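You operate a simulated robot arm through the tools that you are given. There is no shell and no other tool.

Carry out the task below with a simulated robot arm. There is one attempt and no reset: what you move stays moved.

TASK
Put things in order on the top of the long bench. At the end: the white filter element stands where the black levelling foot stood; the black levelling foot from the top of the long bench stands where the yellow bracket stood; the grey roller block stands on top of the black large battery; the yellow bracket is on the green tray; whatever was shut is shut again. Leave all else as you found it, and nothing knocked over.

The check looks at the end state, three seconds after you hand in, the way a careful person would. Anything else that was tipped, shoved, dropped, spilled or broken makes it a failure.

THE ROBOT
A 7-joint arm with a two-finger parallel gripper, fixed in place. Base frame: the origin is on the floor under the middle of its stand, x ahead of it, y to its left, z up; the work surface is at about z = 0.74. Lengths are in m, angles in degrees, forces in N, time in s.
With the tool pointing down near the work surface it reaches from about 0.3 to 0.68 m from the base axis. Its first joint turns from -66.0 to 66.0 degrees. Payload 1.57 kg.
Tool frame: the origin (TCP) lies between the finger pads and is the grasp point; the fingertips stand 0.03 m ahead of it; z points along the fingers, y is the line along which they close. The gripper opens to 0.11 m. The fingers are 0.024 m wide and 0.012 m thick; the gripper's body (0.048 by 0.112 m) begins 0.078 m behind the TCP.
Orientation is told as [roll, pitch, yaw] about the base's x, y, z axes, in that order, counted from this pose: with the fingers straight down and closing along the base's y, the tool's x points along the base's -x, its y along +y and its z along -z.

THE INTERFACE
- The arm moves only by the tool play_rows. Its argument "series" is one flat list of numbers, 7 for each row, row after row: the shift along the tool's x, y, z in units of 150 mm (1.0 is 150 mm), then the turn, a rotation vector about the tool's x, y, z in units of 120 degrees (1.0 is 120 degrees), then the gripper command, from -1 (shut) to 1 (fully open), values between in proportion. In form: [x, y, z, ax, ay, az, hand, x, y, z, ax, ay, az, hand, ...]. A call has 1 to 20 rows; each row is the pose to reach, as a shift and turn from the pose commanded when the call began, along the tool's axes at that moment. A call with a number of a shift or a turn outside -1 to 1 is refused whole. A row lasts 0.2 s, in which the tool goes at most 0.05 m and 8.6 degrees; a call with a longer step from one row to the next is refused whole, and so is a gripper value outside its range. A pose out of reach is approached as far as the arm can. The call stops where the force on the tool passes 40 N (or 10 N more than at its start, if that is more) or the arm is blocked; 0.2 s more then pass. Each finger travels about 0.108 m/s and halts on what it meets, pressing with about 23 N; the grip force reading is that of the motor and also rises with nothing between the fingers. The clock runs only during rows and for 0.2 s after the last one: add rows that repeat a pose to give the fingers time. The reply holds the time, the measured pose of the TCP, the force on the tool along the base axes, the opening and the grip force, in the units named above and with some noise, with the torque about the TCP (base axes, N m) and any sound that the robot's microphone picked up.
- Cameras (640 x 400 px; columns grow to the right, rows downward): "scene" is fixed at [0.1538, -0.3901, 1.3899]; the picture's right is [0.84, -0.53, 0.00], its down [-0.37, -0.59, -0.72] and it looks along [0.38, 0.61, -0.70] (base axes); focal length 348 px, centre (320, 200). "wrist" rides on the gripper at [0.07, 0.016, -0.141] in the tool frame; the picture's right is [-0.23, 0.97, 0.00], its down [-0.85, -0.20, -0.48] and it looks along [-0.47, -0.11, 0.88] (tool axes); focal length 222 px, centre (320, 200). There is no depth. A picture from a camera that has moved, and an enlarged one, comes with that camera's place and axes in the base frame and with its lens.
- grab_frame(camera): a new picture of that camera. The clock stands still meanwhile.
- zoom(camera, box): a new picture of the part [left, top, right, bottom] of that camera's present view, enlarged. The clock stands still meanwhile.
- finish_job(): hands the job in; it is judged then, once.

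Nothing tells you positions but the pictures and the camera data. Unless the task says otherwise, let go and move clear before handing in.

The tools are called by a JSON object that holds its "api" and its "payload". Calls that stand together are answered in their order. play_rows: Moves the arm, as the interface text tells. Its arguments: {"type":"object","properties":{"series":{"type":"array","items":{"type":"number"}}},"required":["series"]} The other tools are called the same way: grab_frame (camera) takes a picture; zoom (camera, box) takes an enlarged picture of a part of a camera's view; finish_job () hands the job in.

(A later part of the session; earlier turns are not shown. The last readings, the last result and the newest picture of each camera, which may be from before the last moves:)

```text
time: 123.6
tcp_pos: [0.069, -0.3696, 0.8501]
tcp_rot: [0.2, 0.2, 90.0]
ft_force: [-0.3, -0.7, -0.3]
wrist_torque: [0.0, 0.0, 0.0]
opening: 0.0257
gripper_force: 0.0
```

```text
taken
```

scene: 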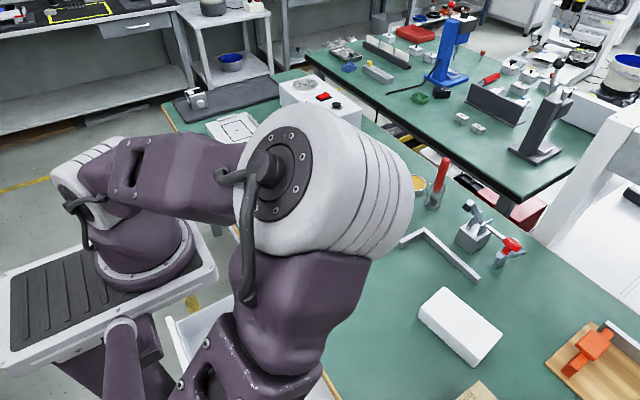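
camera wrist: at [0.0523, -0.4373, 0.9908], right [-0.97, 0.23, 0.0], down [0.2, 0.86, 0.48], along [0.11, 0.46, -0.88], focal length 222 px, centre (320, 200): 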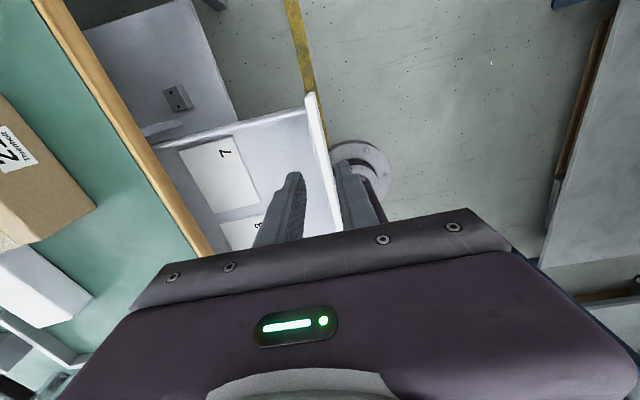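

{"api": "play_rows", "payload": {"series": [-0.05, -0.1, -0.1, 0, 0, 0.06, -0.527, -0.1, -0.2, -0.2, 0, 0, 0.12, -0.527, -0.15, -0.3, -0.3, 0, 0, 0.18, -0.527, -0.2, -0.4, -0.4, 0, 0, 0.24, -0.527, -0.25, -0.5, -0.5, 0, 0, 0.3, -0.527, -0.32, -0.6, -0.53, 0, 0, 0.36, -0.527, -0.4, -0.7, -0.53, 0, 0, 0.42, -0.527, -0.48, -0.8, -0.53, 0, 0, 0.48, -0.527, -0.56, -0.9, -0.53, 0, 0, 0.54, -0.527, -0.64, -1, -0.53, 0, 0, 0.6, -0.527, -0.72, -1, -0.53, 0, 0, 0.66, -0.527, -0.8, -1, -0.53, 0, 0, 0.72, -0.527, -0.8, -1, -0.53, 0, 0, 0.75, -0.527]}}

{"api": "grab_frame", "payload": {"camera": "wrist"}}

{"api": "grab_frame", "payload": {"camera": "scene"}}

```text
time: 126.4
tcp_pos: [0.2216, -0.2469, 0.9274]
tcp_rot: [-0.2, 0.1, -0.1]
ft_force: [0.4, 0.0, -0.5]
wrist_torque: [0.03, -0.01, -0.03]
opening: 0.0258
gripper_force: 0.0
```

```text
taken
camera wrist: at [0.1502, -0.2289, 1.0672], right [0.23, 0.97, -0.01], down [0.86, -0.2, 0.48], along [0.46, -0.11, -0.88], focal length 222 px, centre (320, 200)
```

wrist: 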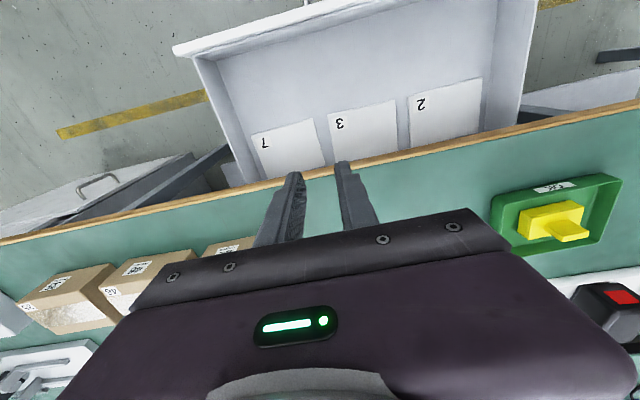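

```text
taken
```

scene: 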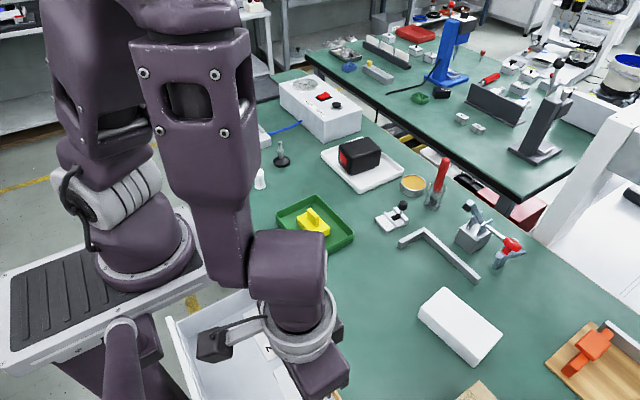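

{"api": "zoom", "payload": {"camera": "wrist", "box": [230, 60, 530, 200]}}

{"api": "zoom", "payload": {"camera": "scene", "box": [160, 280, 340, 400]}}

{"api": "zoom", "payload": {"camera": "wrist", "box": [500, 40, 640, 140]}}

```text
2.13 times, centred on (380, 130) of wrist
camera zoom: at [0.1502, -0.2289, 1.0672], right [0.23, 0.97, -0.01], down [0.86, -0.2, 0.48], along [0.46, -0.11, -0.88], focal length 474 px, centre (192, 349)
```

zoom: 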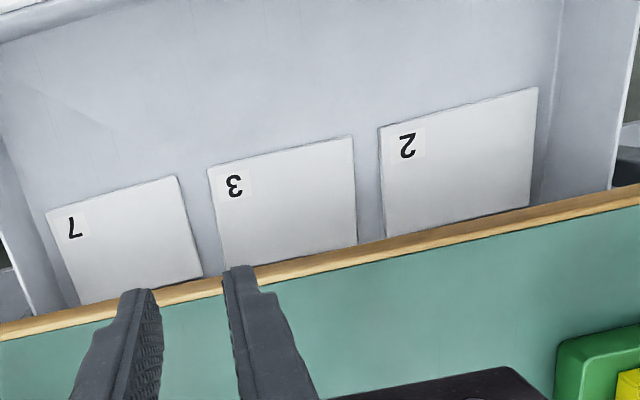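

```text
3.33 times, centred on (250, 340) of scene
camera zoom: at [0.1538, -0.3901, 1.3899], right [0.84, -0.53, 0.0], down [-0.37, -0.59, -0.72], along [0.38, 0.61, -0.7], focal length 1161 px, centre (553, -267)
```

zoom: 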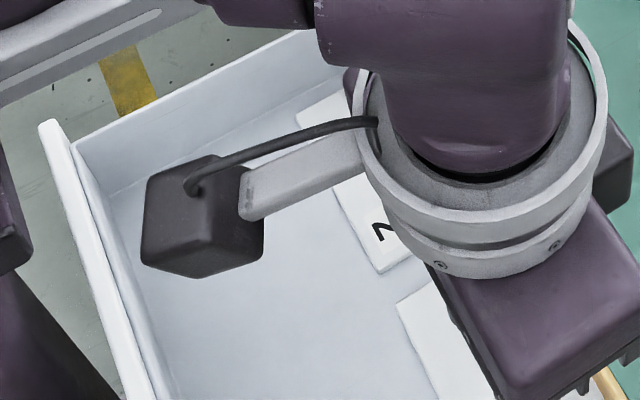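

```text
4.00 times, centred on (570, 90) of wrist
camera zoom: at [0.1502, -0.2289, 1.0672], right [0.23, 0.97, -0.01], down [0.86, -0.2, 0.48], along [0.46, -0.11, -0.88], focal length 888 px, centre (-680, 640)
```

zoom: 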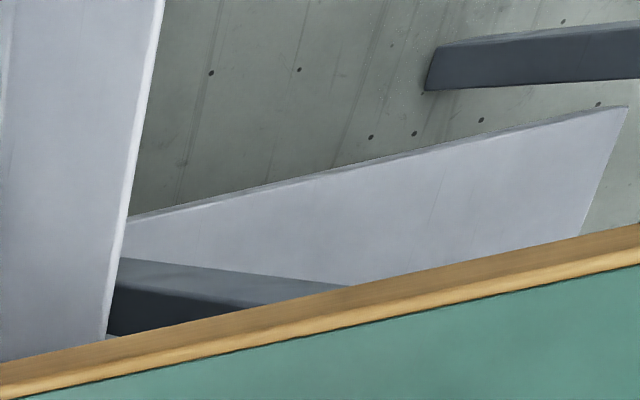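

Nothing but three thin plates in the front part; deeper areas are still hidden under the bench top. I'll tilt the camera forward to look under the bench edge into the back of the drawer.

{"api": "play_rows", "payload": {"series": [-0.08, 0.04, 0.12, 0, -0.05, 0, -0.527, -0.16, 0.08, 0.24, 0, -0.1, 0, -0.527, -0.24, 0.12, 0.36, 0, -0.15, 0, -0.527, -0.32, 0.16, 0.48, 0, -0.2, 0, -0.527, -0.4, 0.2, 0.6, 0, -0.25, 0, -0.527, -0.4, 0.2, 0.667, 0, -0.29, 0, -0.527, -0.4, 0.2, 0.667, 0, -0.29, 0, -0.527]}}

{"api": "grab_frame", "payload": {"camera": "wrist"}}

```text
time: 128.0
tcp_pos: [0.3495, -0.2136, 0.8222]
tcp_rot: [-0.2, -34.7, 0.2]
ft_force: [0.3, -0.2, -1.5]
wrist_torque: [0.02, 0.01, 0.04]
opening: 0.026
gripper_force: 0.1
out of reach, approached as far as the arm can: row 1, 2, 3, 4, 5, 6, 7
```

```text
taken
camera wrist: at [0.2104, -0.1951, 0.8963], right [0.19, 0.97, 0.13], down [0.43, -0.2, 0.88], along [0.88, -0.11, -0.46], focal length 222 px, centre (320, 200)
```

wrist: 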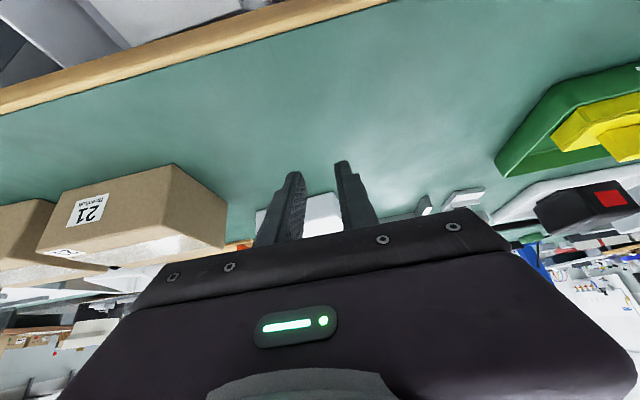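

This tilt doesn't help (reach-limited). The accessible part of this drawer holds only thin numbered plates, so the roller block is more likely in the other reachable drawer (handle at y≈0.52). I'll straighten up and travel there.

{"api": "play_rows", "payload": {"series": [0, 0, -0.15, 0, 0.05, 0, -0.527, 0, 0, -0.3, 0, 0.1, 0, -0.527, 0, 0, -0.45, 0, 0.15, 0, -0.527, 0, 0, -0.6, 0, 0.2, 0, -0.6, 0, 0, -0.75, 0, 0.25, 0, -0.6, 0, 0, -0.85, 0, 0.29, 0, -0.6, 0, 0, -0.85, 0, 0.29, 0, -0.6]}}

{"api": "grab_frame", "payload": {"camera": "scene"}}

```text
time: 129.6
tcp_pos: [0.2778, -0.2122, 0.9312]
tcp_rot: [-0.2, 0.1, 0.0]
ft_force: [0.9, 1.2, -1.0]
wrist_torque: [-0.01, 0.01, 0.0]
opening: 0.0221
gripper_force: 0.2
out of reach, approached as far as the arm can: row 1
```

```text
taken
```

scene: 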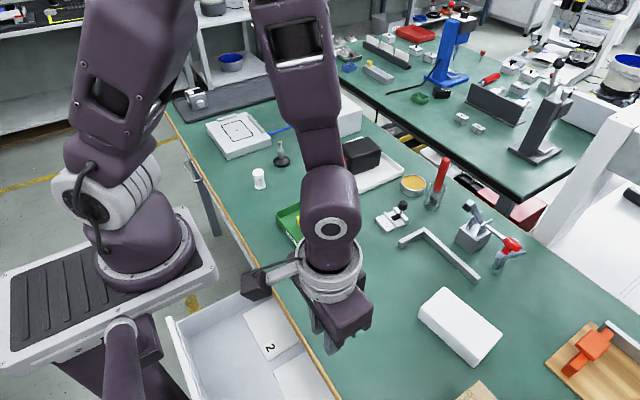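

{"api": "zoom", "payload": {"camera": "scene", "box": [160, 280, 340, 400]}}

{"api": "play_rows", "payload": {"series": [-0.1, 0.25, 0, 0, 0, 0, -0.6, -0.2, 0.5, 0, 0, 0, 0, -0.6, -0.3, 0.75, 0, 0, 0, 0, -0.6, -0.4, 1, 0, 0, 0, 0, -0.6]}}

{"api": "play_rows", "payload": {"series": [0, 0.25, 0, 0, 0, 0, -0.6, 0, 0.5, 0, 0, 0, 0, -0.6, 0, 0.75, 0, 0, 0, 0, -0.6, 0, 1, 0, 0, 0, 0, -0.6]}}

{"api": "grab_frame", "payload": {"camera": "wrist"}}

{"api": "grab_frame", "payload": {"camera": "scene"}}

```text
3.33 times, centred on (250, 340) of scene
camera zoom: at [0.1538, -0.3901, 1.3899], right [0.84, -0.53, 0.0], down [-0.37, -0.59, -0.72], along [0.38, 0.61, -0.7], focal length 1161 px, centre (553, -267)
```

zoom: 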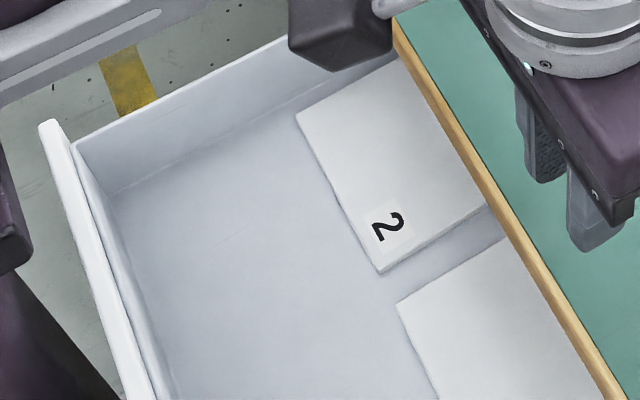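

```text
time: 130.6
tcp_pos: [0.3349, -0.0601, 0.9283]
tcp_rot: [-0.2, 0.1, -0.1]
ft_force: [-0.6, 0.3, -0.1]
wrist_torque: [-0.01, -0.01, 0.02]
opening: 0.0221
gripper_force: 0.1
```

```text
time: 131.6
tcp_pos: [0.3412, 0.0892, 0.9268]
tcp_rot: [-0.2, 0.2, 0.0]
ft_force: [1.2, 0.2, 0.1]
wrist_torque: [-0.03, -0.01, 0.02]
opening: 0.0218
gripper_force: 0.1
```

```text
taken
camera wrist: at [0.2703, 0.1073, 1.0675], right [0.23, 0.97, 0.0], down [0.86, -0.2, 0.48], along [0.46, -0.11, -0.88], focal length 222 px, centre (320, 200)
```

wrist: 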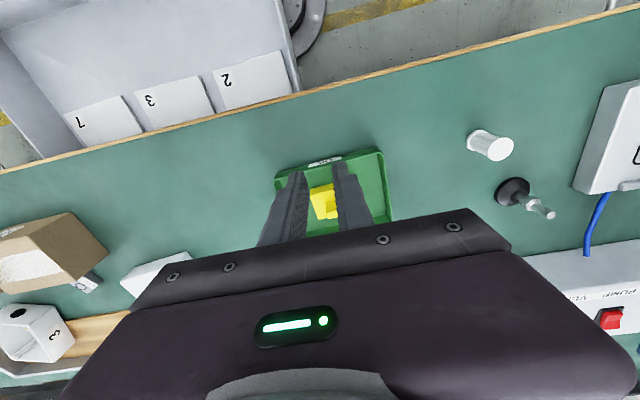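

```text
taken
```

scene: 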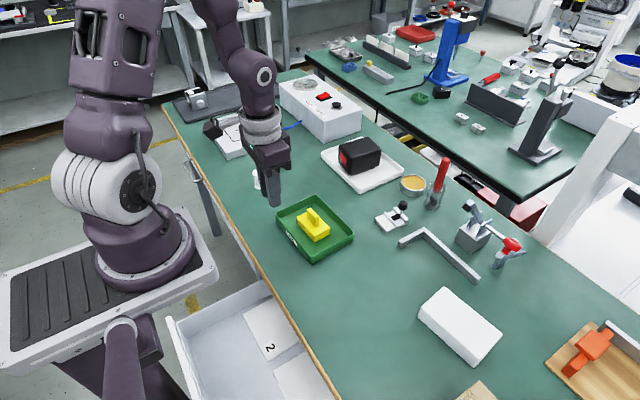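

The first drawer stays open for now (I'll close it later). Continue to the second handle at y≈0.52, turning to yaw +90.

{"api": "play_rows", "payload": {"series": [0.05, 0.25, -0.05, 0, 0, 0, -0.6, 0.1, 0.5, -0.1, 0, 0, 0, -0.6, 0.15, 0.75, -0.1, 0, 0, 0, -0.6, 0.2, 1, -0.1, 0, 0, 0, -0.6]}}

{"api": "play_rows", "payload": {"series": [0.02, 0.08, 0, 0, 0, -0.0625, -0.6, 0.04, 0.16, 0, 0, 0, -0.125, -0.6, 0.06, 0.24, 0, 0, 0, -0.1875, -0.6, 0.08, 0.32, 0, 0, 0, -0.25, -0.6, 0.1, 0.4, 0, 0, 0, -0.3125, -0.6, 0.12, 0.48, 0, 0, 0, -0.375, -0.6, 0.14, 0.56, 0, 0, 0, -0.4375, -0.6, 0.16, 0.64, 0, 0, 0, -0.5, -0.6, 0.18, 0.72, 0, 0, 0, -0.5625, -0.6, 0.2, 0.8, 0, 0, 0, -0.625, -0.6, 0.22, 0.88, 0, 0, 0, -0.6875, -0.6, 0.24, 1, 0, 0, 0, -0.75, -0.6]}}

{"api": "grab_frame", "payload": {"camera": "wrist"}}

{"api": "grab_frame", "payload": {"camera": "scene"}}

```text
time: 132.6
tcp_pos: [0.3095, 0.239, 0.944]
tcp_rot: [-0.1, 0.0, 0.0]
ft_force: [-0.9, 0.3, -0.3]
wrist_torque: [0.02, 0.01, 0.0]
opening: 0.022
gripper_force: 0.0
```

```text
time: 135.2
tcp_pos: [0.2744, 0.3889, 0.9435]
tcp_rot: [0.1, 0.2, 90.1]
ft_force: [0.1, 0.2, -0.4]
wrist_torque: [0.03, 0.04, -0.01]
opening: 0.0219
gripper_force: 0.1
```

```text
taken
camera wrist: at [0.2569, 0.3213, 1.0838], right [-0.97, 0.23, 0.0], down [0.2, 0.86, 0.48], along [0.11, 0.46, -0.88], focal length 222 px, centre (320, 200)
```

wrist: 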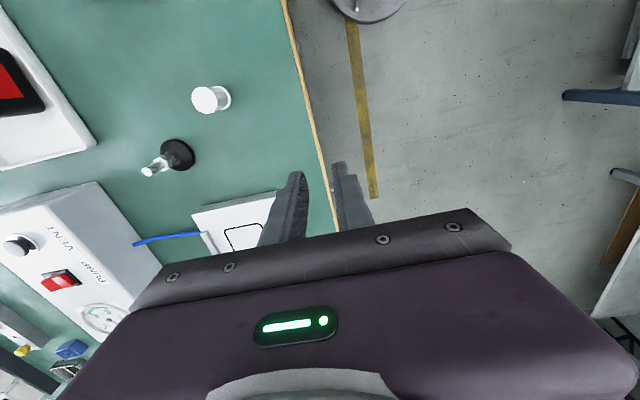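

```text
taken
```

scene: 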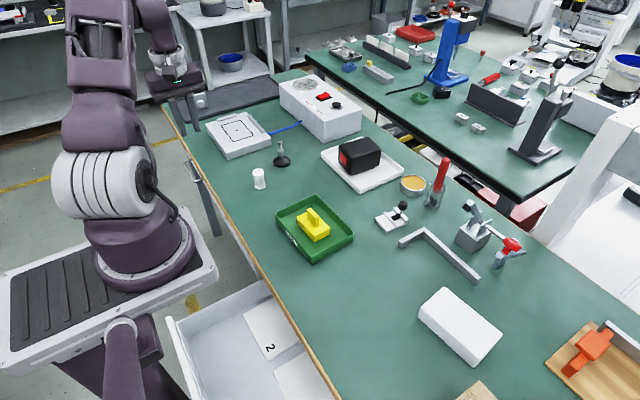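

{"api": "play_rows", "payload": {"series": [-0.25, 0.04, 0.15, 0, 0, 0, -0.6, -0.5, 0.08, 0.3, 0, 0, 0, -0.6, -0.75, 0.12, 0.45, 0, 0, 0, -0.6, -1, 0.16, 0.6, 0, 0, 0, -0.6, -1, 0.16, 0.6, 0, 0, 0, -0.6]}}

{"api": "grab_frame", "payload": {"camera": "wrist"}}

{"api": "zoom", "payload": {"camera": "wrist", "box": [230, 20, 410, 200]}}

```text
time: 136.4
tcp_pos: [0.2467, 0.5416, 0.8533]
tcp_rot: [0.1, 0.2, 89.9]
ft_force: [-0.4, 0.0, -0.9]
wrist_torque: [-0.01, -0.01, -0.02]
opening: 0.0222
gripper_force: 0.0
```

```text
taken
camera wrist: at [0.2298, 0.4743, 0.9928], right [-0.97, 0.23, 0.0], down [0.2, 0.86, 0.47], along [0.11, 0.46, -0.88], focal length 222 px, centre (320, 200)
```

wrist: 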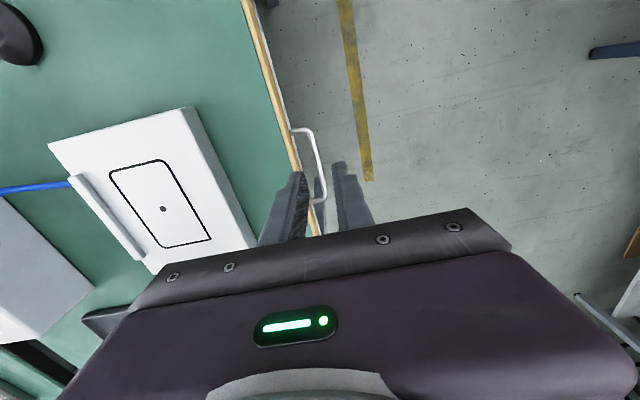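

```text
2.22 times, centred on (320, 110) of wrist
camera zoom: at [0.2298, 0.4743, 0.9928], right [-0.97, 0.23, 0.0], down [0.2, 0.86, 0.47], along [0.11, 0.46, -0.88], focal length 494 px, centre (320, 400)
```

zoom: 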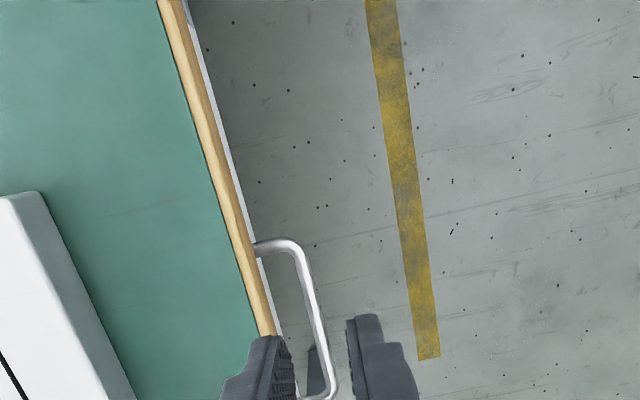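

The second handle's bar runs from about y=0.535 to 0.645 at x≈0.261. First a reach test outward at safe height along the pulling path.

{"api": "play_rows", "payload": {"series": [0, 0.2, 0, 0, 0, 0, -0.6, 0, 0.4, 0, 0, 0, 0, -0.6, 0, 0.6, 0, 0, 0, 0, -0.6, 0, 0.8, 0, 0, 0, 0, -0.6, 0, 0.8, 0, 0, 0, 0, -0.6]}}

{"api": "grab_frame", "payload": {"camera": "scene"}}

{"api": "grab_frame", "payload": {"camera": "wrist"}}

```text
time: 137.6
tcp_pos: [0.1255, 0.5388, 0.8518]
tcp_rot: [0.1, 0.2, 90.0]
ft_force: [-0.6, -0.3, 0.7]
wrist_torque: [0.04, -0.02, -0.02]
opening: 0.0219
gripper_force: 0.0
```

```text
taken
```

scene: 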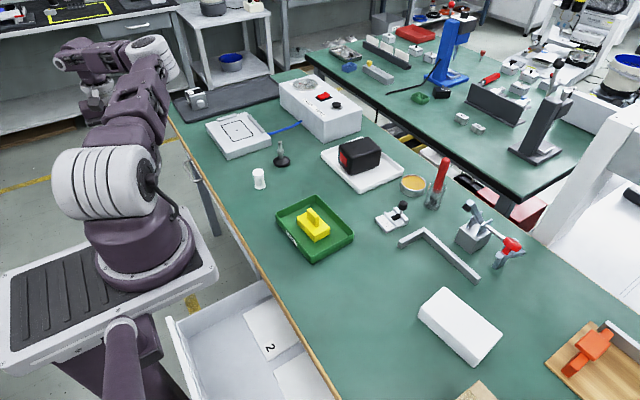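

```text
taken
camera wrist: at [0.1087, 0.4711, 0.9927], right [-0.97, 0.23, 0.0], down [0.2, 0.86, 0.48], along [0.11, 0.46, -0.88], focal length 222 px, centre (320, 200)
```

wrist: 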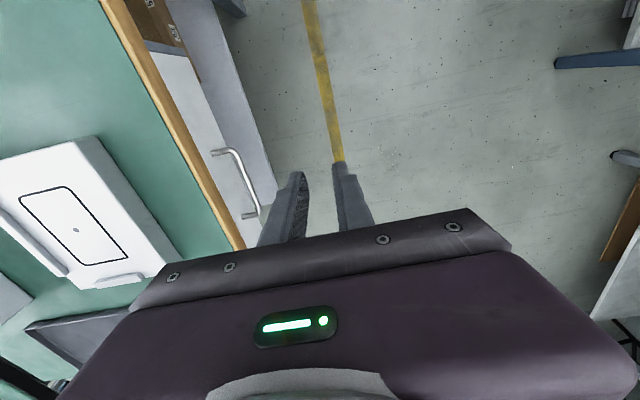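

Reach is fine here. From this vantage the bench front with the second handle is visible; zooming in.

{"api": "zoom", "payload": {"camera": "wrist", "box": [90, 0, 310, 250]}}

```text
1.60 times, centred on (200, 125) of wrist
camera zoom: at [0.1087, 0.4711, 0.9927], right [-0.97, 0.23, 0.0], down [0.2, 0.86, 0.48], along [0.11, 0.46, -0.88], focal length 355 px, centre (512, 320)
```

zoom: 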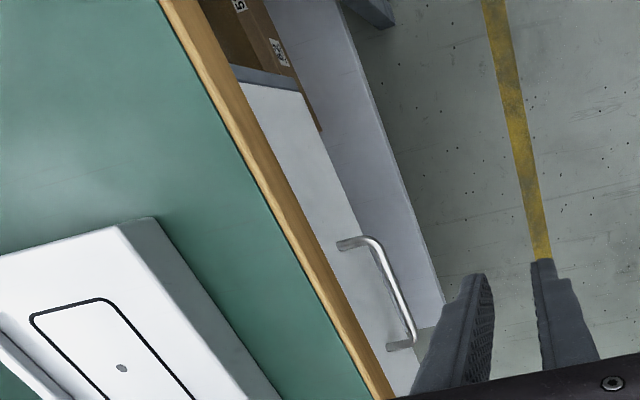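

{"api": "play_rows", "payload": {"series": [-0.1, -0.25, 0, 0, 0, 0, -0.6, -0.2, -0.5, 0, 0, 0, 0, -0.6, -0.3, -0.75, 0, 0, 0, 0, -0.6, -0.4, -1, 0, 0, 0, 0, -0.6, -0.4, -1, 0, 0, 0, 0, -0.6]}}

{"api": "zoom", "payload": {"camera": "wrist", "box": [230, 20, 410, 200]}}

```text
time: 138.8
tcp_pos: [0.2746, 0.5638, 0.8556]
tcp_rot: [0.1, 0.3, 90.0]
ft_force: [-1.0, -0.1, 0.3]
wrist_torque: [0.02, -0.01, -0.03]
opening: 0.0221
gripper_force: 0.0
out of reach, approached as far as the arm can: row 2, 3, 4, 5
```

```text
2.22 times, centred on (320, 110) of wrist
camera zoom: at [0.2566, 0.4953, 0.9961], right [-0.97, 0.23, 0.0], down [0.2, 0.86, 0.48], along [0.11, 0.46, -0.88], focal length 494 px, centre (320, 400)
```

zoom: 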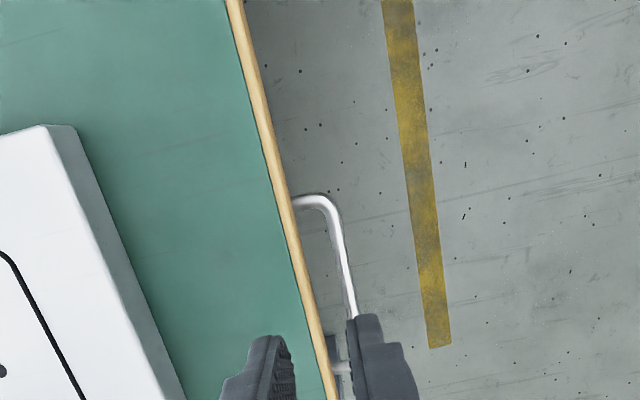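

Bar at x≈0.260, its near leg at y≈0.536. I'll grip at y≈0.557, using the same 6° lean; moving to the pre-descent pose.

{"api": "play_rows", "payload": {"series": [0.015, 0.07, 0.1, 0.017, 0, 0, -0.727, 0.03, 0.14, 0.2, 0.034, 0, 0, -0.727, 0.045, 0.2, 0.3, 0.05, 0, 0, -0.727, 0.045, 0.2, 0.371, 0.05, 0, 0, -0.727, 0.045, 0.2, 0.371, 0.05, 0, 0, -0.727]}}

{"api": "zoom", "payload": {"camera": "wrist", "box": [230, 40, 410, 240]}}

```text
time: 140.0
tcp_pos: [0.2429, 0.5576, 0.7996]
tcp_rot: [-5.8, 0.2, 90.0]
ft_force: [-0.2, 0.2, -0.2]
wrist_torque: [-0.03, 0.0, 0.02]
opening: 0.0148
gripper_force: 0.0
```

```text
2.00 times, centred on (320, 140) of wrist
camera zoom: at [0.2107, 0.4898, 0.9367], right [-0.97, 0.23, -0.1], down [0.15, 0.86, 0.49], along [0.2, 0.46, -0.86], focal length 444 px, centre (320, 320)
```

zoom: 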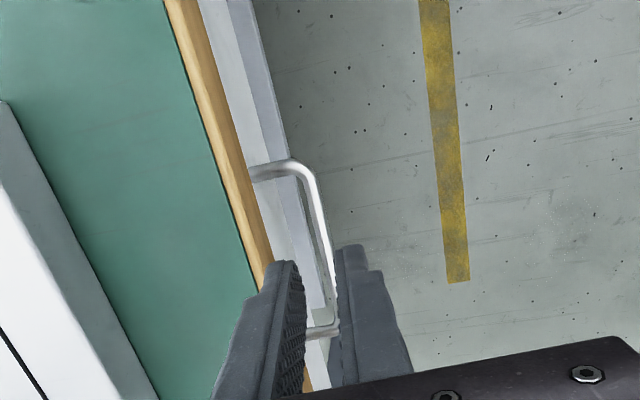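

Alignment matches the prediction. Descending along the tool axis in stages.

{"api": "play_rows", "payload": {"series": [0, -0.006, 0.15, 0, 0, 0, -0.727, 0, -0.011, 0.3, 0, 0, 0, -0.727, 0, -0.011, 0.45, 0, 0, 0, -0.727, 0, -0.011, 0.6, 0, 0, 0, -0.727, 0, -0.011, 0.6, 0, 0, 0, -0.727]}}

{"api": "zoom", "payload": {"camera": "wrist", "box": [230, 80, 410, 240]}}

```text
time: 141.2
tcp_pos: [0.2632, 0.5498, 0.7421]
tcp_rot: [-5.8, 0.1, 90.2]
ft_force: [-12.0, 4.1, 11.8]
wrist_torque: [0.09, 0.18, 0.04]
opening: 0.005
gripper_force: 0.0
out of reach, approached as far as the arm can: row 2, 3, 4, 5
```

```text
2.50 times, centred on (320, 160) of wrist
camera zoom: at [0.2314, 0.4813, 0.8798], right [-0.97, 0.23, -0.1], down [0.15, 0.86, 0.5], along [0.2, 0.47, -0.86], focal length 555 px, centre (320, 300)
```

zoom: 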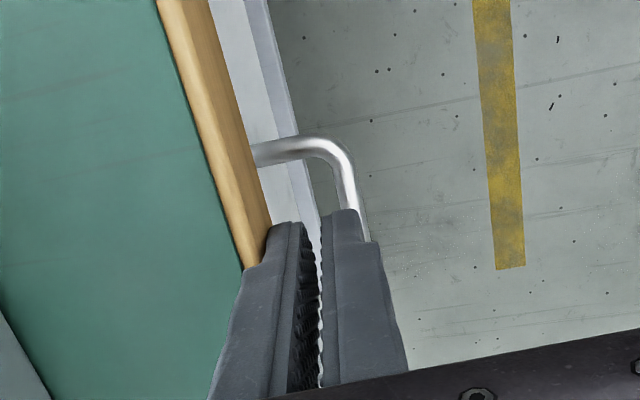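

The arm ran out of reach in this wrist orientation and a finger brushed the wooden edge (only ~12 N). I'll back straight up and try the opposite wrist orientation (yaw -90).

{"api": "play_rows", "payload": {"series": [0, 0.03, -0.1, 0, 0, 0, -0.727, 0, 0.06, -0.3, 0, 0, 0, -0.727, 0, 0.1, -0.5, 0, 0, 0, -0.727, 0, 0.1, -0.75, -0.025, 0, 0, -0.727, 0, 0.1, -0.9, -0.05, 0, 0, -0.727]}}

{"api": "grab_frame", "payload": {"camera": "scene"}}

{"api": "grab_frame", "payload": {"camera": "wrist"}}

```text
time: 142.4
tcp_pos: [0.2358, 0.5494, 0.8751]
tcp_rot: [0.1, 0.2, 89.9]
ft_force: [0.1, -0.6, -0.5]
wrist_torque: [0.0, 0.02, -0.03]
opening: 0.0149
gripper_force: 0.0
```

```text
taken
```

scene: 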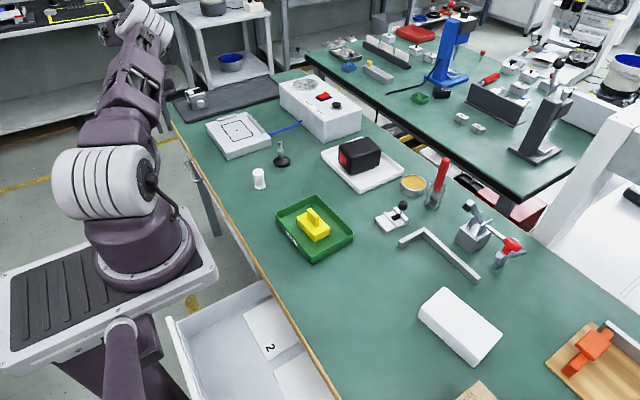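

```text
taken
camera wrist: at [0.2179, 0.4811, 1.0144], right [-0.97, 0.23, 0.0], down [0.2, 0.86, 0.48], along [0.11, 0.46, -0.88], focal length 222 px, centre (320, 200)
```

wrist: 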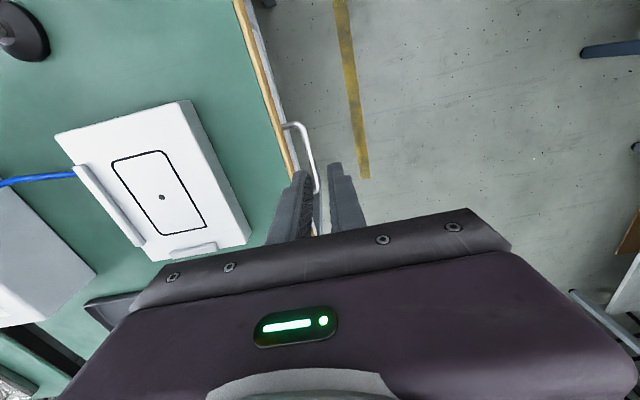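

The J1 limit is the issue there, so I'll lean the hand about 10° toward -y as well (keeping the 6° lean), which pulls the wrist back within reach. Pre-descent pose first.

{"api": "play_rows", "payload": {"series": [0.03, -0.02, 0.13, 0.0167, -0.028, 0, -0.727, 0.06, -0.04, 0.26, 0.0333, -0.056, 0, -0.727, 0.09, -0.057, 0.39, 0.05, -0.0833, 0, -0.727, 0.103, -0.057, 0.514, 0.05, -0.0833, 0, -0.727, 0.103, -0.057, 0.514, 0.05, -0.0833, 0, -0.727]}}

{"api": "zoom", "payload": {"camera": "wrist", "box": [230, 40, 410, 240]}}

```text
time: 143.6
tcp_pos: [0.2454, 0.5309, 0.7945]
tcp_rot: [-5.9, -9.8, 90.5]
ft_force: [0.2, 0.5, -0.6]
wrist_torque: [0.02, 0.0, 0.03]
opening: 0.0151
gripper_force: 0.1
```

```text
2.00 times, centred on (320, 140) of wrist
camera zoom: at [0.2141, 0.4408, 0.9187], right [-0.97, 0.23, -0.06], down [0.14, 0.76, 0.63], along [0.19, 0.61, -0.77], focal length 444 px, centre (320, 320)
```

zoom: 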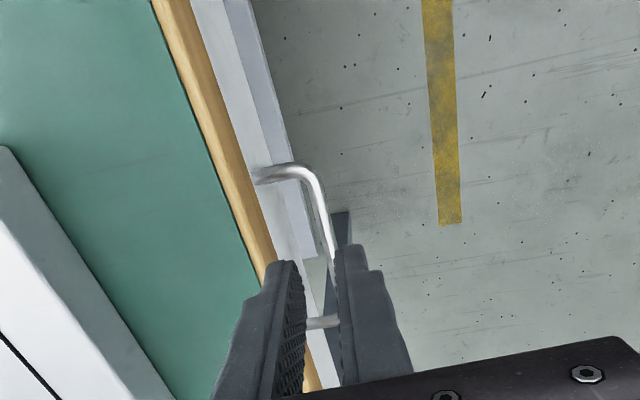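

{"api": "play_rows", "payload": {"series": [0, 0, 0.15, 0, 0, 0, -0.727, 0, 0, 0.3, 0, 0, 0, -0.727, 0, 0, 0.4, 0, 0, 0, -0.727, 0, 0, 0.4, 0, 0, 0, -0.727]}}

{"api": "zoom", "payload": {"camera": "wrist", "box": [230, 80, 410, 240]}}

```text
time: 144.6
tcp_pos: [0.2511, 0.5419, 0.7393]
tcp_rot: [-6.0, -9.8, 90.5]
ft_force: [-0.4, -0.9, 0.0]
wrist_torque: [0.01, 0.0, -0.03]
opening: 0.0152
gripper_force: 0.0
```

```text
2.50 times, centred on (320, 160) of wrist
camera zoom: at [0.2198, 0.4513, 0.8624], right [-0.97, 0.23, -0.06], down [0.14, 0.76, 0.63], along [0.19, 0.61, -0.77], focal length 555 px, centre (320, 300)
```

zoom: 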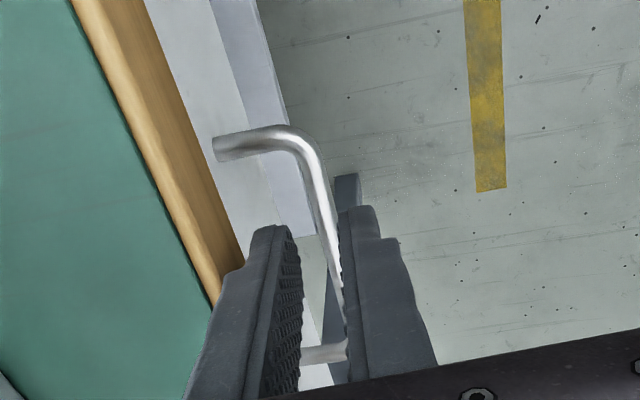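

{"api": "play_rows", "payload": {"series": [0, 0.01, 0.1, 0, 0, 0, -0.727, 0, 0.01, 0.2, 0, 0, 0, -0.727, 0, 0.01, 0.28, 0, 0, 0, -0.727, 0, 0.01, 0.28, 0, 0, 0, -0.727]}}

{"api": "zoom", "payload": {"camera": "wrist", "box": [230, 80, 410, 240]}}

```text
time: 145.6
tcp_pos: [0.2535, 0.5494, 0.6973]
tcp_rot: [-6.0, -9.8, 90.4]
ft_force: [-0.5, 0.1, -0.1]
wrist_torque: [0.0, 0.0, 0.0]
opening: 0.0151
gripper_force: 0.1
```

```text
2.50 times, centred on (320, 160) of wrist
camera zoom: at [0.2222, 0.458, 0.8198], right [-0.97, 0.23, -0.06], down [0.14, 0.76, 0.63], along [0.19, 0.61, -0.77], focal length 555 px, centre (320, 300)
```

zoom: 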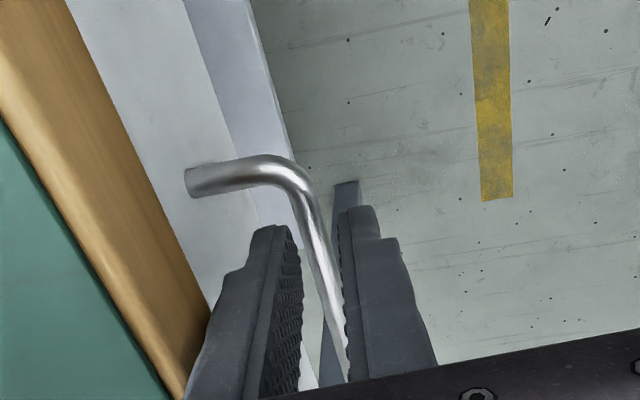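

{"api": "play_rows", "payload": {"series": [0, 0, 0.06, 0, 0, 0, -0.727, 0, 0, 0.12, 0, 0, 0, -0.727, 0, 0, 0.145, 0, 0, 0, -0.727, 0, 0, 0.145, 0, 0, 0, -0.727]}}

{"api": "zoom", "payload": {"camera": "wrist", "box": [230, 80, 410, 240]}}

```text
time: 146.6
tcp_pos: [0.2551, 0.5549, 0.6745]
tcp_rot: [-6.0, -9.7, 90.5]
ft_force: [1.2, -0.6, 0.1]
wrist_torque: [0.02, 0.01, 0.01]
opening: 0.0163
gripper_force: 0.8
```

```text
2.50 times, centred on (320, 160) of wrist
camera zoom: at [0.2244, 0.4631, 0.799], right [-0.97, 0.23, -0.06], down [0.14, 0.76, 0.63], along [0.19, 0.61, -0.77], focal length 555 px, centre (320, 300)
```

zoom: 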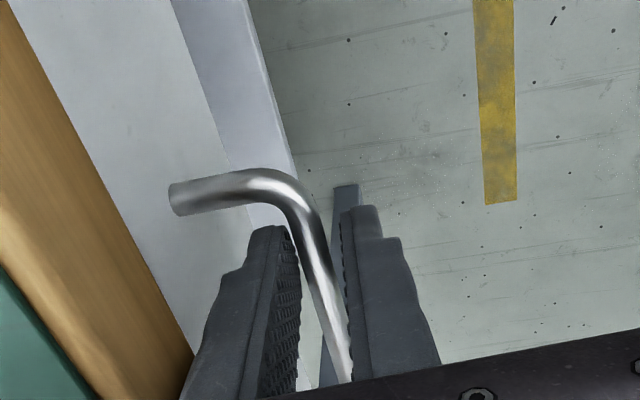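

Bar between the pads. Closing on it.

{"api": "play_rows", "payload": {"series": [0, 0, 0, 0, 0, 0, -0.85, 0, 0, 0, 0, 0, 0, -1, 0, 0, 0, 0, 0, 0, -1]}}

```text
time: 147.4
tcp_pos: [0.256, 0.5539, 0.6753]
tcp_rot: [-6.0, -9.8, 90.5]
ft_force: [4.5, -2.0, 3.9]
wrist_torque: [-0.3, -0.11, 0.71]
opening: 0.0102
gripper_force: 28.4
```

{"api": "play_rows", "payload": {"series": [0, 0.033, -0.0035, 0, 0, 0, -1, 0, 0.066, -0.007, 0, 0, 0, -1, 0, 0.1, -0.0105, 0, 0, 0, -1, 0, 0.133, -0.014, 0, 0, 0, -1, 0, 0.166, -0.0175, 0, 0, 0, -1]}}

{"api": "grab_frame", "payload": {"camera": "wrist"}}

```text
time: 148.6
tcp_pos: [0.2289, 0.5534, 0.6754]
tcp_rot: [-5.9, -9.9, 90.6]
ft_force: [0.3, 7.4, 2.7]
wrist_torque: [0.14, -0.01, 0.71]
opening: 0.0099
gripper_force: 28.6
```

```text
taken
camera wrist: at [0.1992, 0.4628, 0.7991], right [-0.97, 0.23, -0.06], down [0.14, 0.76, 0.64], along [0.19, 0.61, -0.77], focal length 222 px, centre (320, 200)
```

wrist: 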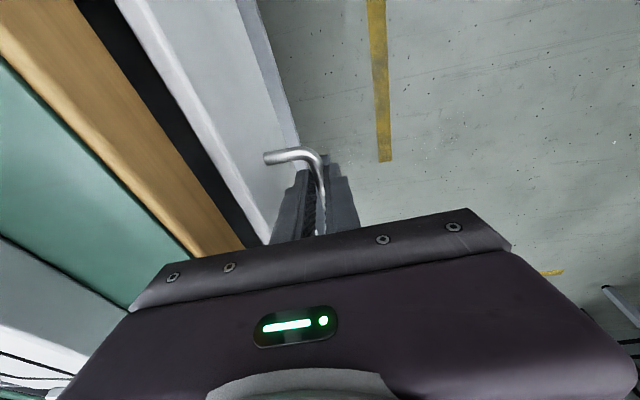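

This drawer opens too. Pulling further, about 8 cm.

{"api": "play_rows", "payload": {"series": [0, 0.066, -0.007, 0, 0, 0, -1, 0, 0.132, -0.014, 0, 0, 0, -1, 0, 0.198, -0.021, 0, 0, 0, -1, 0, 0.264, -0.028, 0, 0, 0, -1, 0, 0.33, -0.035, 0, 0, 0, -1, 0, 0.4, -0.042, 0, 0, 0, -1, 0, 0.465, -0.049, 0, 0, 0, -1, 0, 0.53, -0.056, 0, 0, 0, -1]}}

{"api": "grab_frame", "payload": {"camera": "wrist"}}

{"api": "grab_frame", "payload": {"camera": "scene"}}

```text
time: 150.4
tcp_pos: [0.1555, 0.5519, 0.6748]
tcp_rot: [-6.0, -9.9, 90.7]
ft_force: [1.2, 21.0, 11.0]
wrist_torque: [0.46, -0.02, 0.73]
opening: 0.0103
gripper_force: 28.3
out of reach, approached as far as the arm can: row 8
```

```text
taken
camera wrist: at [0.1245, 0.4593, 0.7989], right [-0.97, 0.23, -0.06], down [0.14, 0.76, 0.64], along [0.19, 0.61, -0.77], focal length 222 px, centre (320, 200)
```

wrist: 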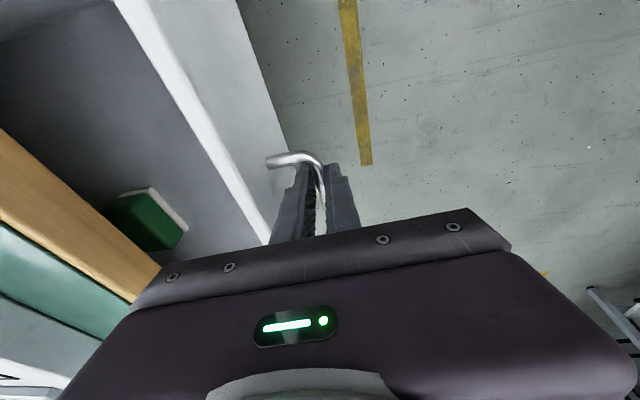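

```text
taken
```

scene: 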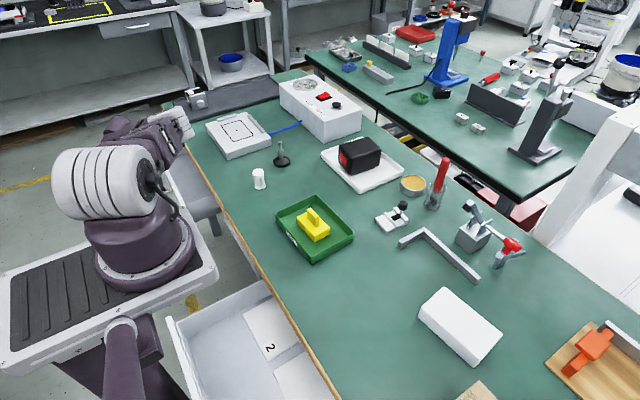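

A green-and-white object is visible in this second drawer. I'll release the handle, back out along the tool axis, and look inside.

{"api": "play_rows", "payload": {"series": [0, 0, 0, 0, 0, 0, -0.85, 0, 0, 0, 0, 0, 0, -0.6, 0, 0, 0, 0, 0, 0, -0.6, 0, 0, -0.15, 0, 0, 0, -0.6, 0, 0, -0.4, 0, 0, 0, -0.6, 0, 0, -0.7, 0, 0, 0, -0.6, 0, 0, -1, 0, 0, 0, -0.6]}}

{"api": "grab_frame", "payload": {"camera": "wrist"}}

{"api": "grab_frame", "payload": {"camera": "scene"}}

```text
time: 152.0
tcp_pos: [0.1417, 0.5232, 0.8176]
tcp_rot: [-5.9, -9.6, 90.4]
ft_force: [1.2, -0.4, -1.6]
wrist_torque: [0.02, -0.01, 0.01]
opening: 0.0222
gripper_force: 0.1
```

```text
taken
camera wrist: at [0.1099, 0.4313, 0.9409], right [-0.97, 0.23, -0.06], down [0.14, 0.76, 0.63], along [0.19, 0.61, -0.77], focal length 222 px, centre (320, 200)
```

wrist: 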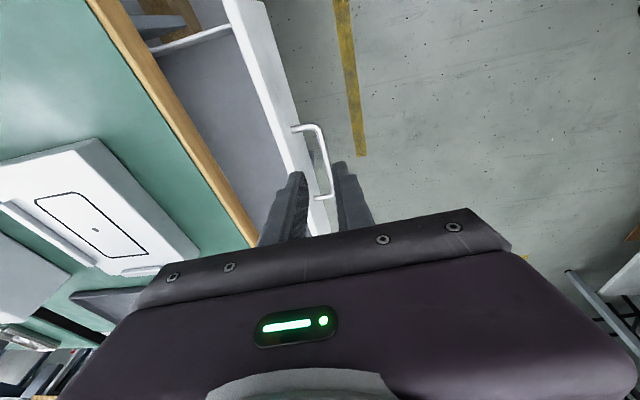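

```text
taken
```

scene: 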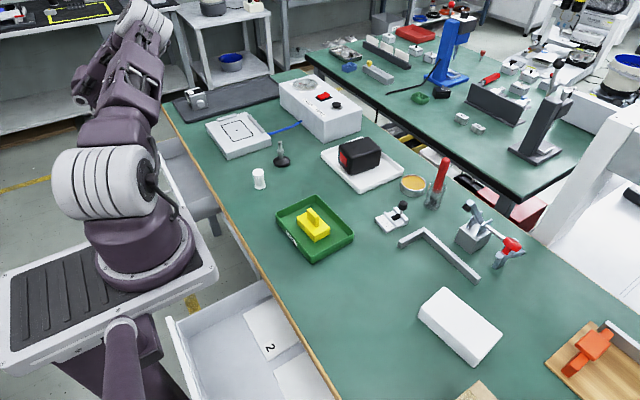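

{"api": "zoom", "payload": {"camera": "scene", "box": [130, 110, 250, 230]}}

{"api": "zoom", "payload": {"camera": "wrist", "box": [100, 0, 340, 240]}}

```text
3.33 times, centred on (190, 170) of scene
camera zoom: at [0.1538, -0.3901, 1.3899], right [0.84, -0.53, 0.0], down [-0.37, -0.59, -0.72], along [0.38, 0.61, -0.7], focal length 1161 px, centre (753, 300)
```

zoom: 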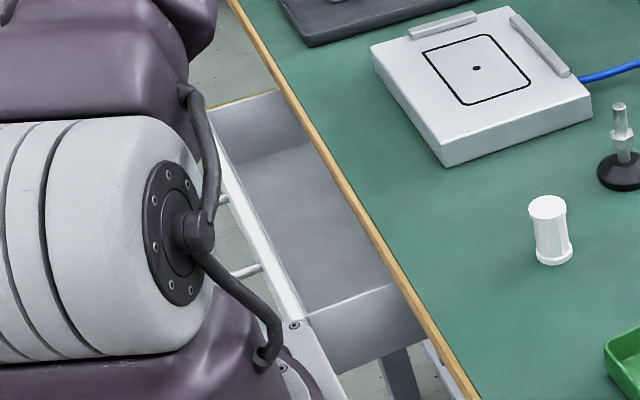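

```text
1.67 times, centred on (220, 120) of wrist
camera zoom: at [0.1099, 0.4313, 0.9409], right [-0.97, 0.23, -0.06], down [0.14, 0.76, 0.63], along [0.19, 0.61, -0.77], focal length 370 px, centre (487, 333)
```

zoom: 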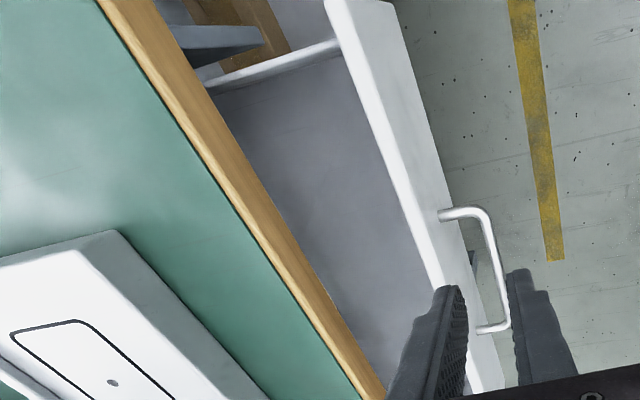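

The green/white object sits further back. I'll re-grip this drawer's front panel at y≈0.455 (panel centre expected x≈0.202) with a wide opening, and pull more.

{"api": "play_rows", "payload": {"series": [0.09, -0.08, -0.02, -0.01, 0.016, 0, -0.5, 0.18, -0.16, -0.05, -0.02, 0.033, 0, -0.4, 0.27, -0.24, -0.08, -0.03, 0.05, 0, -0.3, 0.36, -0.32, -0.1, -0.04, 0.066, 0, -0.2, 0.453, -0.4, -0.1, -0.05, 0.0817, 0, -0.2, 0.453, -0.4, -0.1, -0.05, 0.0817, 0, -0.2]}}

{"api": "grab_frame", "payload": {"camera": "wrist"}}

{"api": "zoom", "payload": {"camera": "wrist", "box": [200, 20, 400, 240]}}

```text
time: 153.4
tcp_pos: [0.2002, 0.4539, 0.8292]
tcp_rot: [0.0, 0.0, 90.0]
ft_force: [0.3, 1.4, 0.6]
wrist_torque: [0.01, 0.0, 0.01]
opening: 0.044
gripper_force: 0.0
```

```text
taken
camera wrist: at [0.1824, 0.3858, 0.9694], right [-0.97, 0.23, 0.0], down [0.2, 0.86, 0.48], along [0.11, 0.47, -0.88], focal length 222 px, centre (320, 200)
```

wrist: 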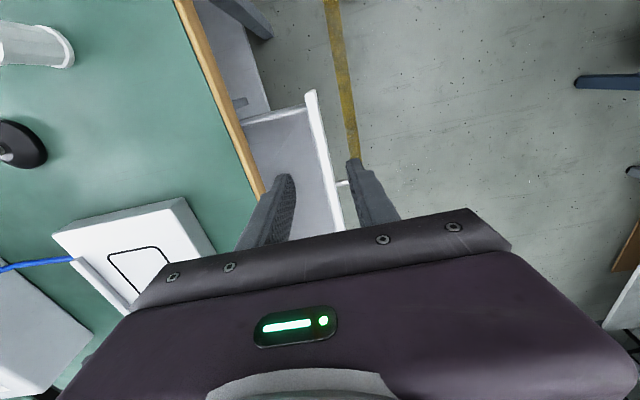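

```text
1.82 times, centred on (300, 130) of wrist
camera zoom: at [0.1824, 0.3858, 0.9694], right [-0.97, 0.23, 0.0], down [0.2, 0.86, 0.48], along [0.11, 0.47, -0.88], focal length 404 px, centre (356, 327)
```

zoom: 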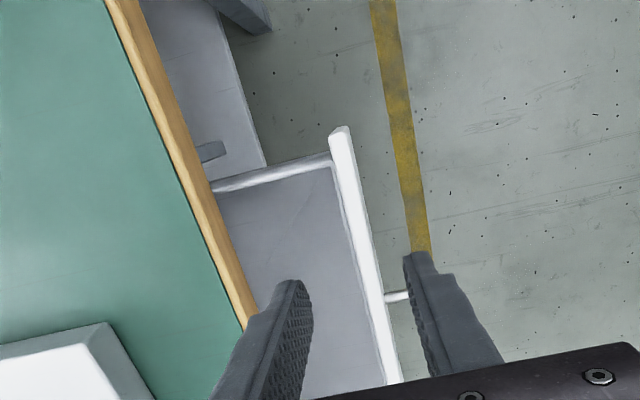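

The panel lies well within the 44 mm opening. Descending in steps with checks.

{"api": "play_rows", "payload": {"series": [0, 0, 0.2, 0, 0, 0, -0.2, 0, 0, 0.4, 0, 0, 0, -0.2, 0, 0, 0.6, 0, 0, 0, -0.2, 0, 0, 0.7, 0, 0, 0, -0.2, 0, 0, 0.7, 0, 0, 0, -0.2]}}

{"api": "zoom", "payload": {"camera": "wrist", "box": [200, 60, 400, 240]}}

```text
time: 154.6
tcp_pos: [0.1983, 0.4575, 0.7253]
tcp_rot: [0.1, 0.0, 90.1]
ft_force: [-0.7, 0.3, 0.0]
wrist_torque: [-0.02, 0.02, -0.03]
opening: 0.0439
gripper_force: 0.1
```

```text
2.22 times, centred on (300, 150) of wrist
camera zoom: at [0.18, 0.3895, 0.866], right [-0.97, 0.23, 0.0], down [0.2, 0.86, 0.48], along [0.11, 0.47, -0.88], focal length 494 px, centre (364, 311)
```

zoom: 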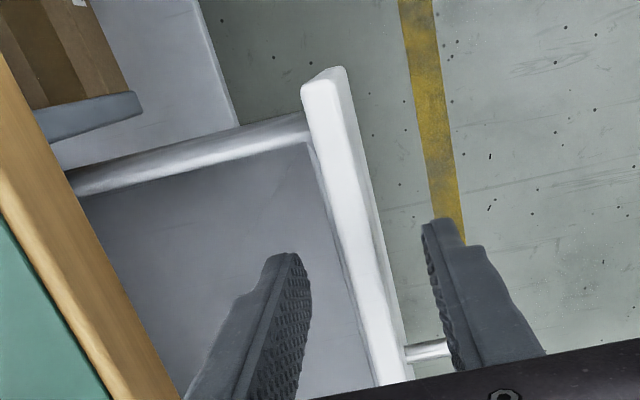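

{"api": "play_rows", "payload": {"series": [0, 0, 0.1, 0, 0, 0, -0.2, 0, 0, 0.2, 0, 0, 0, -0.2, 0, 0, 0.29, 0, 0, 0, -0.2, 0, 0, 0.29, 0, 0, 0, -0.2]}}

```text
time: 155.6
tcp_pos: [0.1996, 0.4575, 0.6824]
tcp_rot: [0.0, 0.0, 90.1]
ft_force: [0.3, 0.0, -0.1]
wrist_torque: [0.01, -0.01, -0.03]
opening: 0.0438
gripper_force: 0.1
```

{"api": "play_rows", "payload": {"series": [0, 0, 0, 0, 0, 0, -0.5, 0, 0, 0, 0, 0, 0, -0.7, 0, 0, 0, 0, 0, 0, -0.9, 0, 0, 0, 0, 0, 0, -1, 0, 0, 0, 0, 0, 0, -1]}}

```text
time: 156.8
tcp_pos: [0.1997, 0.4575, 0.6826]
tcp_rot: [0.1, 0.0, 90.0]
ft_force: [1.4, 1.2, -2.1]
wrist_torque: [0.13, -0.92, -0.02]
opening: 0.016
gripper_force: 31.6
```

Panel gripped. Pulling outward.

{"api": "play_rows", "payload": {"series": [0, 0.07, 0, 0, 0, 0, -1, 0, 0.14, 0, 0, 0, 0, -1, 0, 0.21, 0, 0, 0, 0, -1, 0, 0.28, 0, 0, 0, 0, -1, 0, 0.35, 0, 0, 0, 0, -1, 0, 0.42, 0, 0, 0, 0, -1, 0, 0.49, 0, 0, 0, 0, -1, 0, 0.56, 0, 0, 0, 0, -1, 0, 0.63, 0, 0, 0, 0, -1, 0, 0.7, 0, 0, 0, 0, -1]}}

{"api": "grab_frame", "payload": {"camera": "wrist"}}

{"api": "grab_frame", "payload": {"camera": "scene"}}

```text
time: 159.0
tcp_pos: [0.0934, 0.4554, 0.6818]
tcp_rot: [0.1, -0.1, 89.9]
ft_force: [0.2, 14.5, -13.8]
wrist_torque: [0.65, -0.8, 0.0]
opening: 0.016
gripper_force: 31.2
```

```text
taken
camera wrist: at [0.0759, 0.3871, 0.8231], right [-0.97, 0.23, 0.0], down [0.2, 0.85, 0.48], along [0.11, 0.47, -0.88], focal length 222 px, centre (320, 200)
```

wrist: 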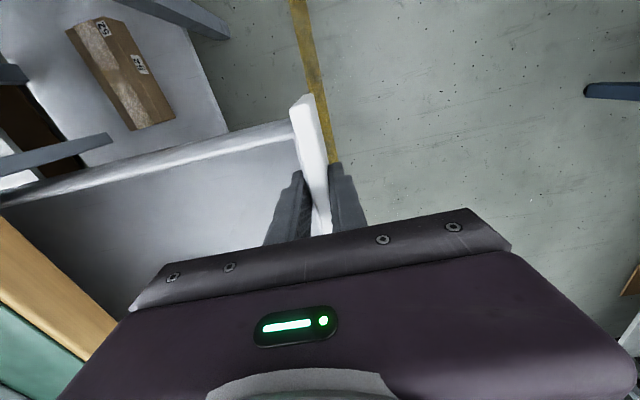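

```text
taken
```

scene: 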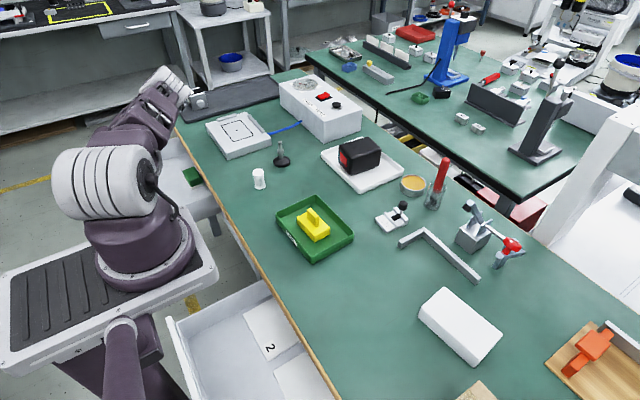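

Zooming into the second drawer from the scene camera: a green object is now visible.

{"api": "zoom", "payload": {"camera": "scene", "box": [150, 130, 250, 230]}}

```text
4.00 times, centred on (200, 180) of scene
camera zoom: at [0.1538, -0.3897, 1.3901], right [0.84, -0.53, 0.0], down [-0.37, -0.59, -0.72], along [0.38, 0.61, -0.7], focal length 1393 px, centre (800, 280)
```

zoom: 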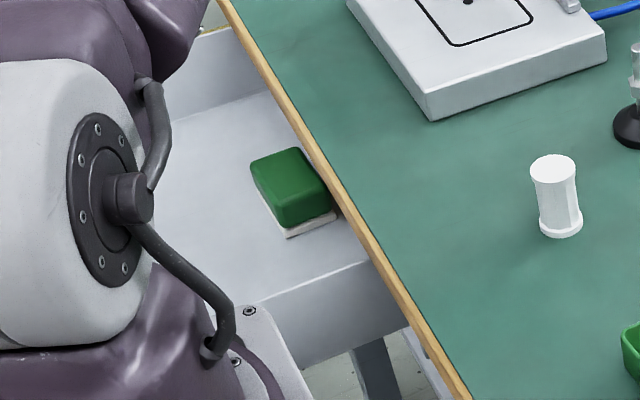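

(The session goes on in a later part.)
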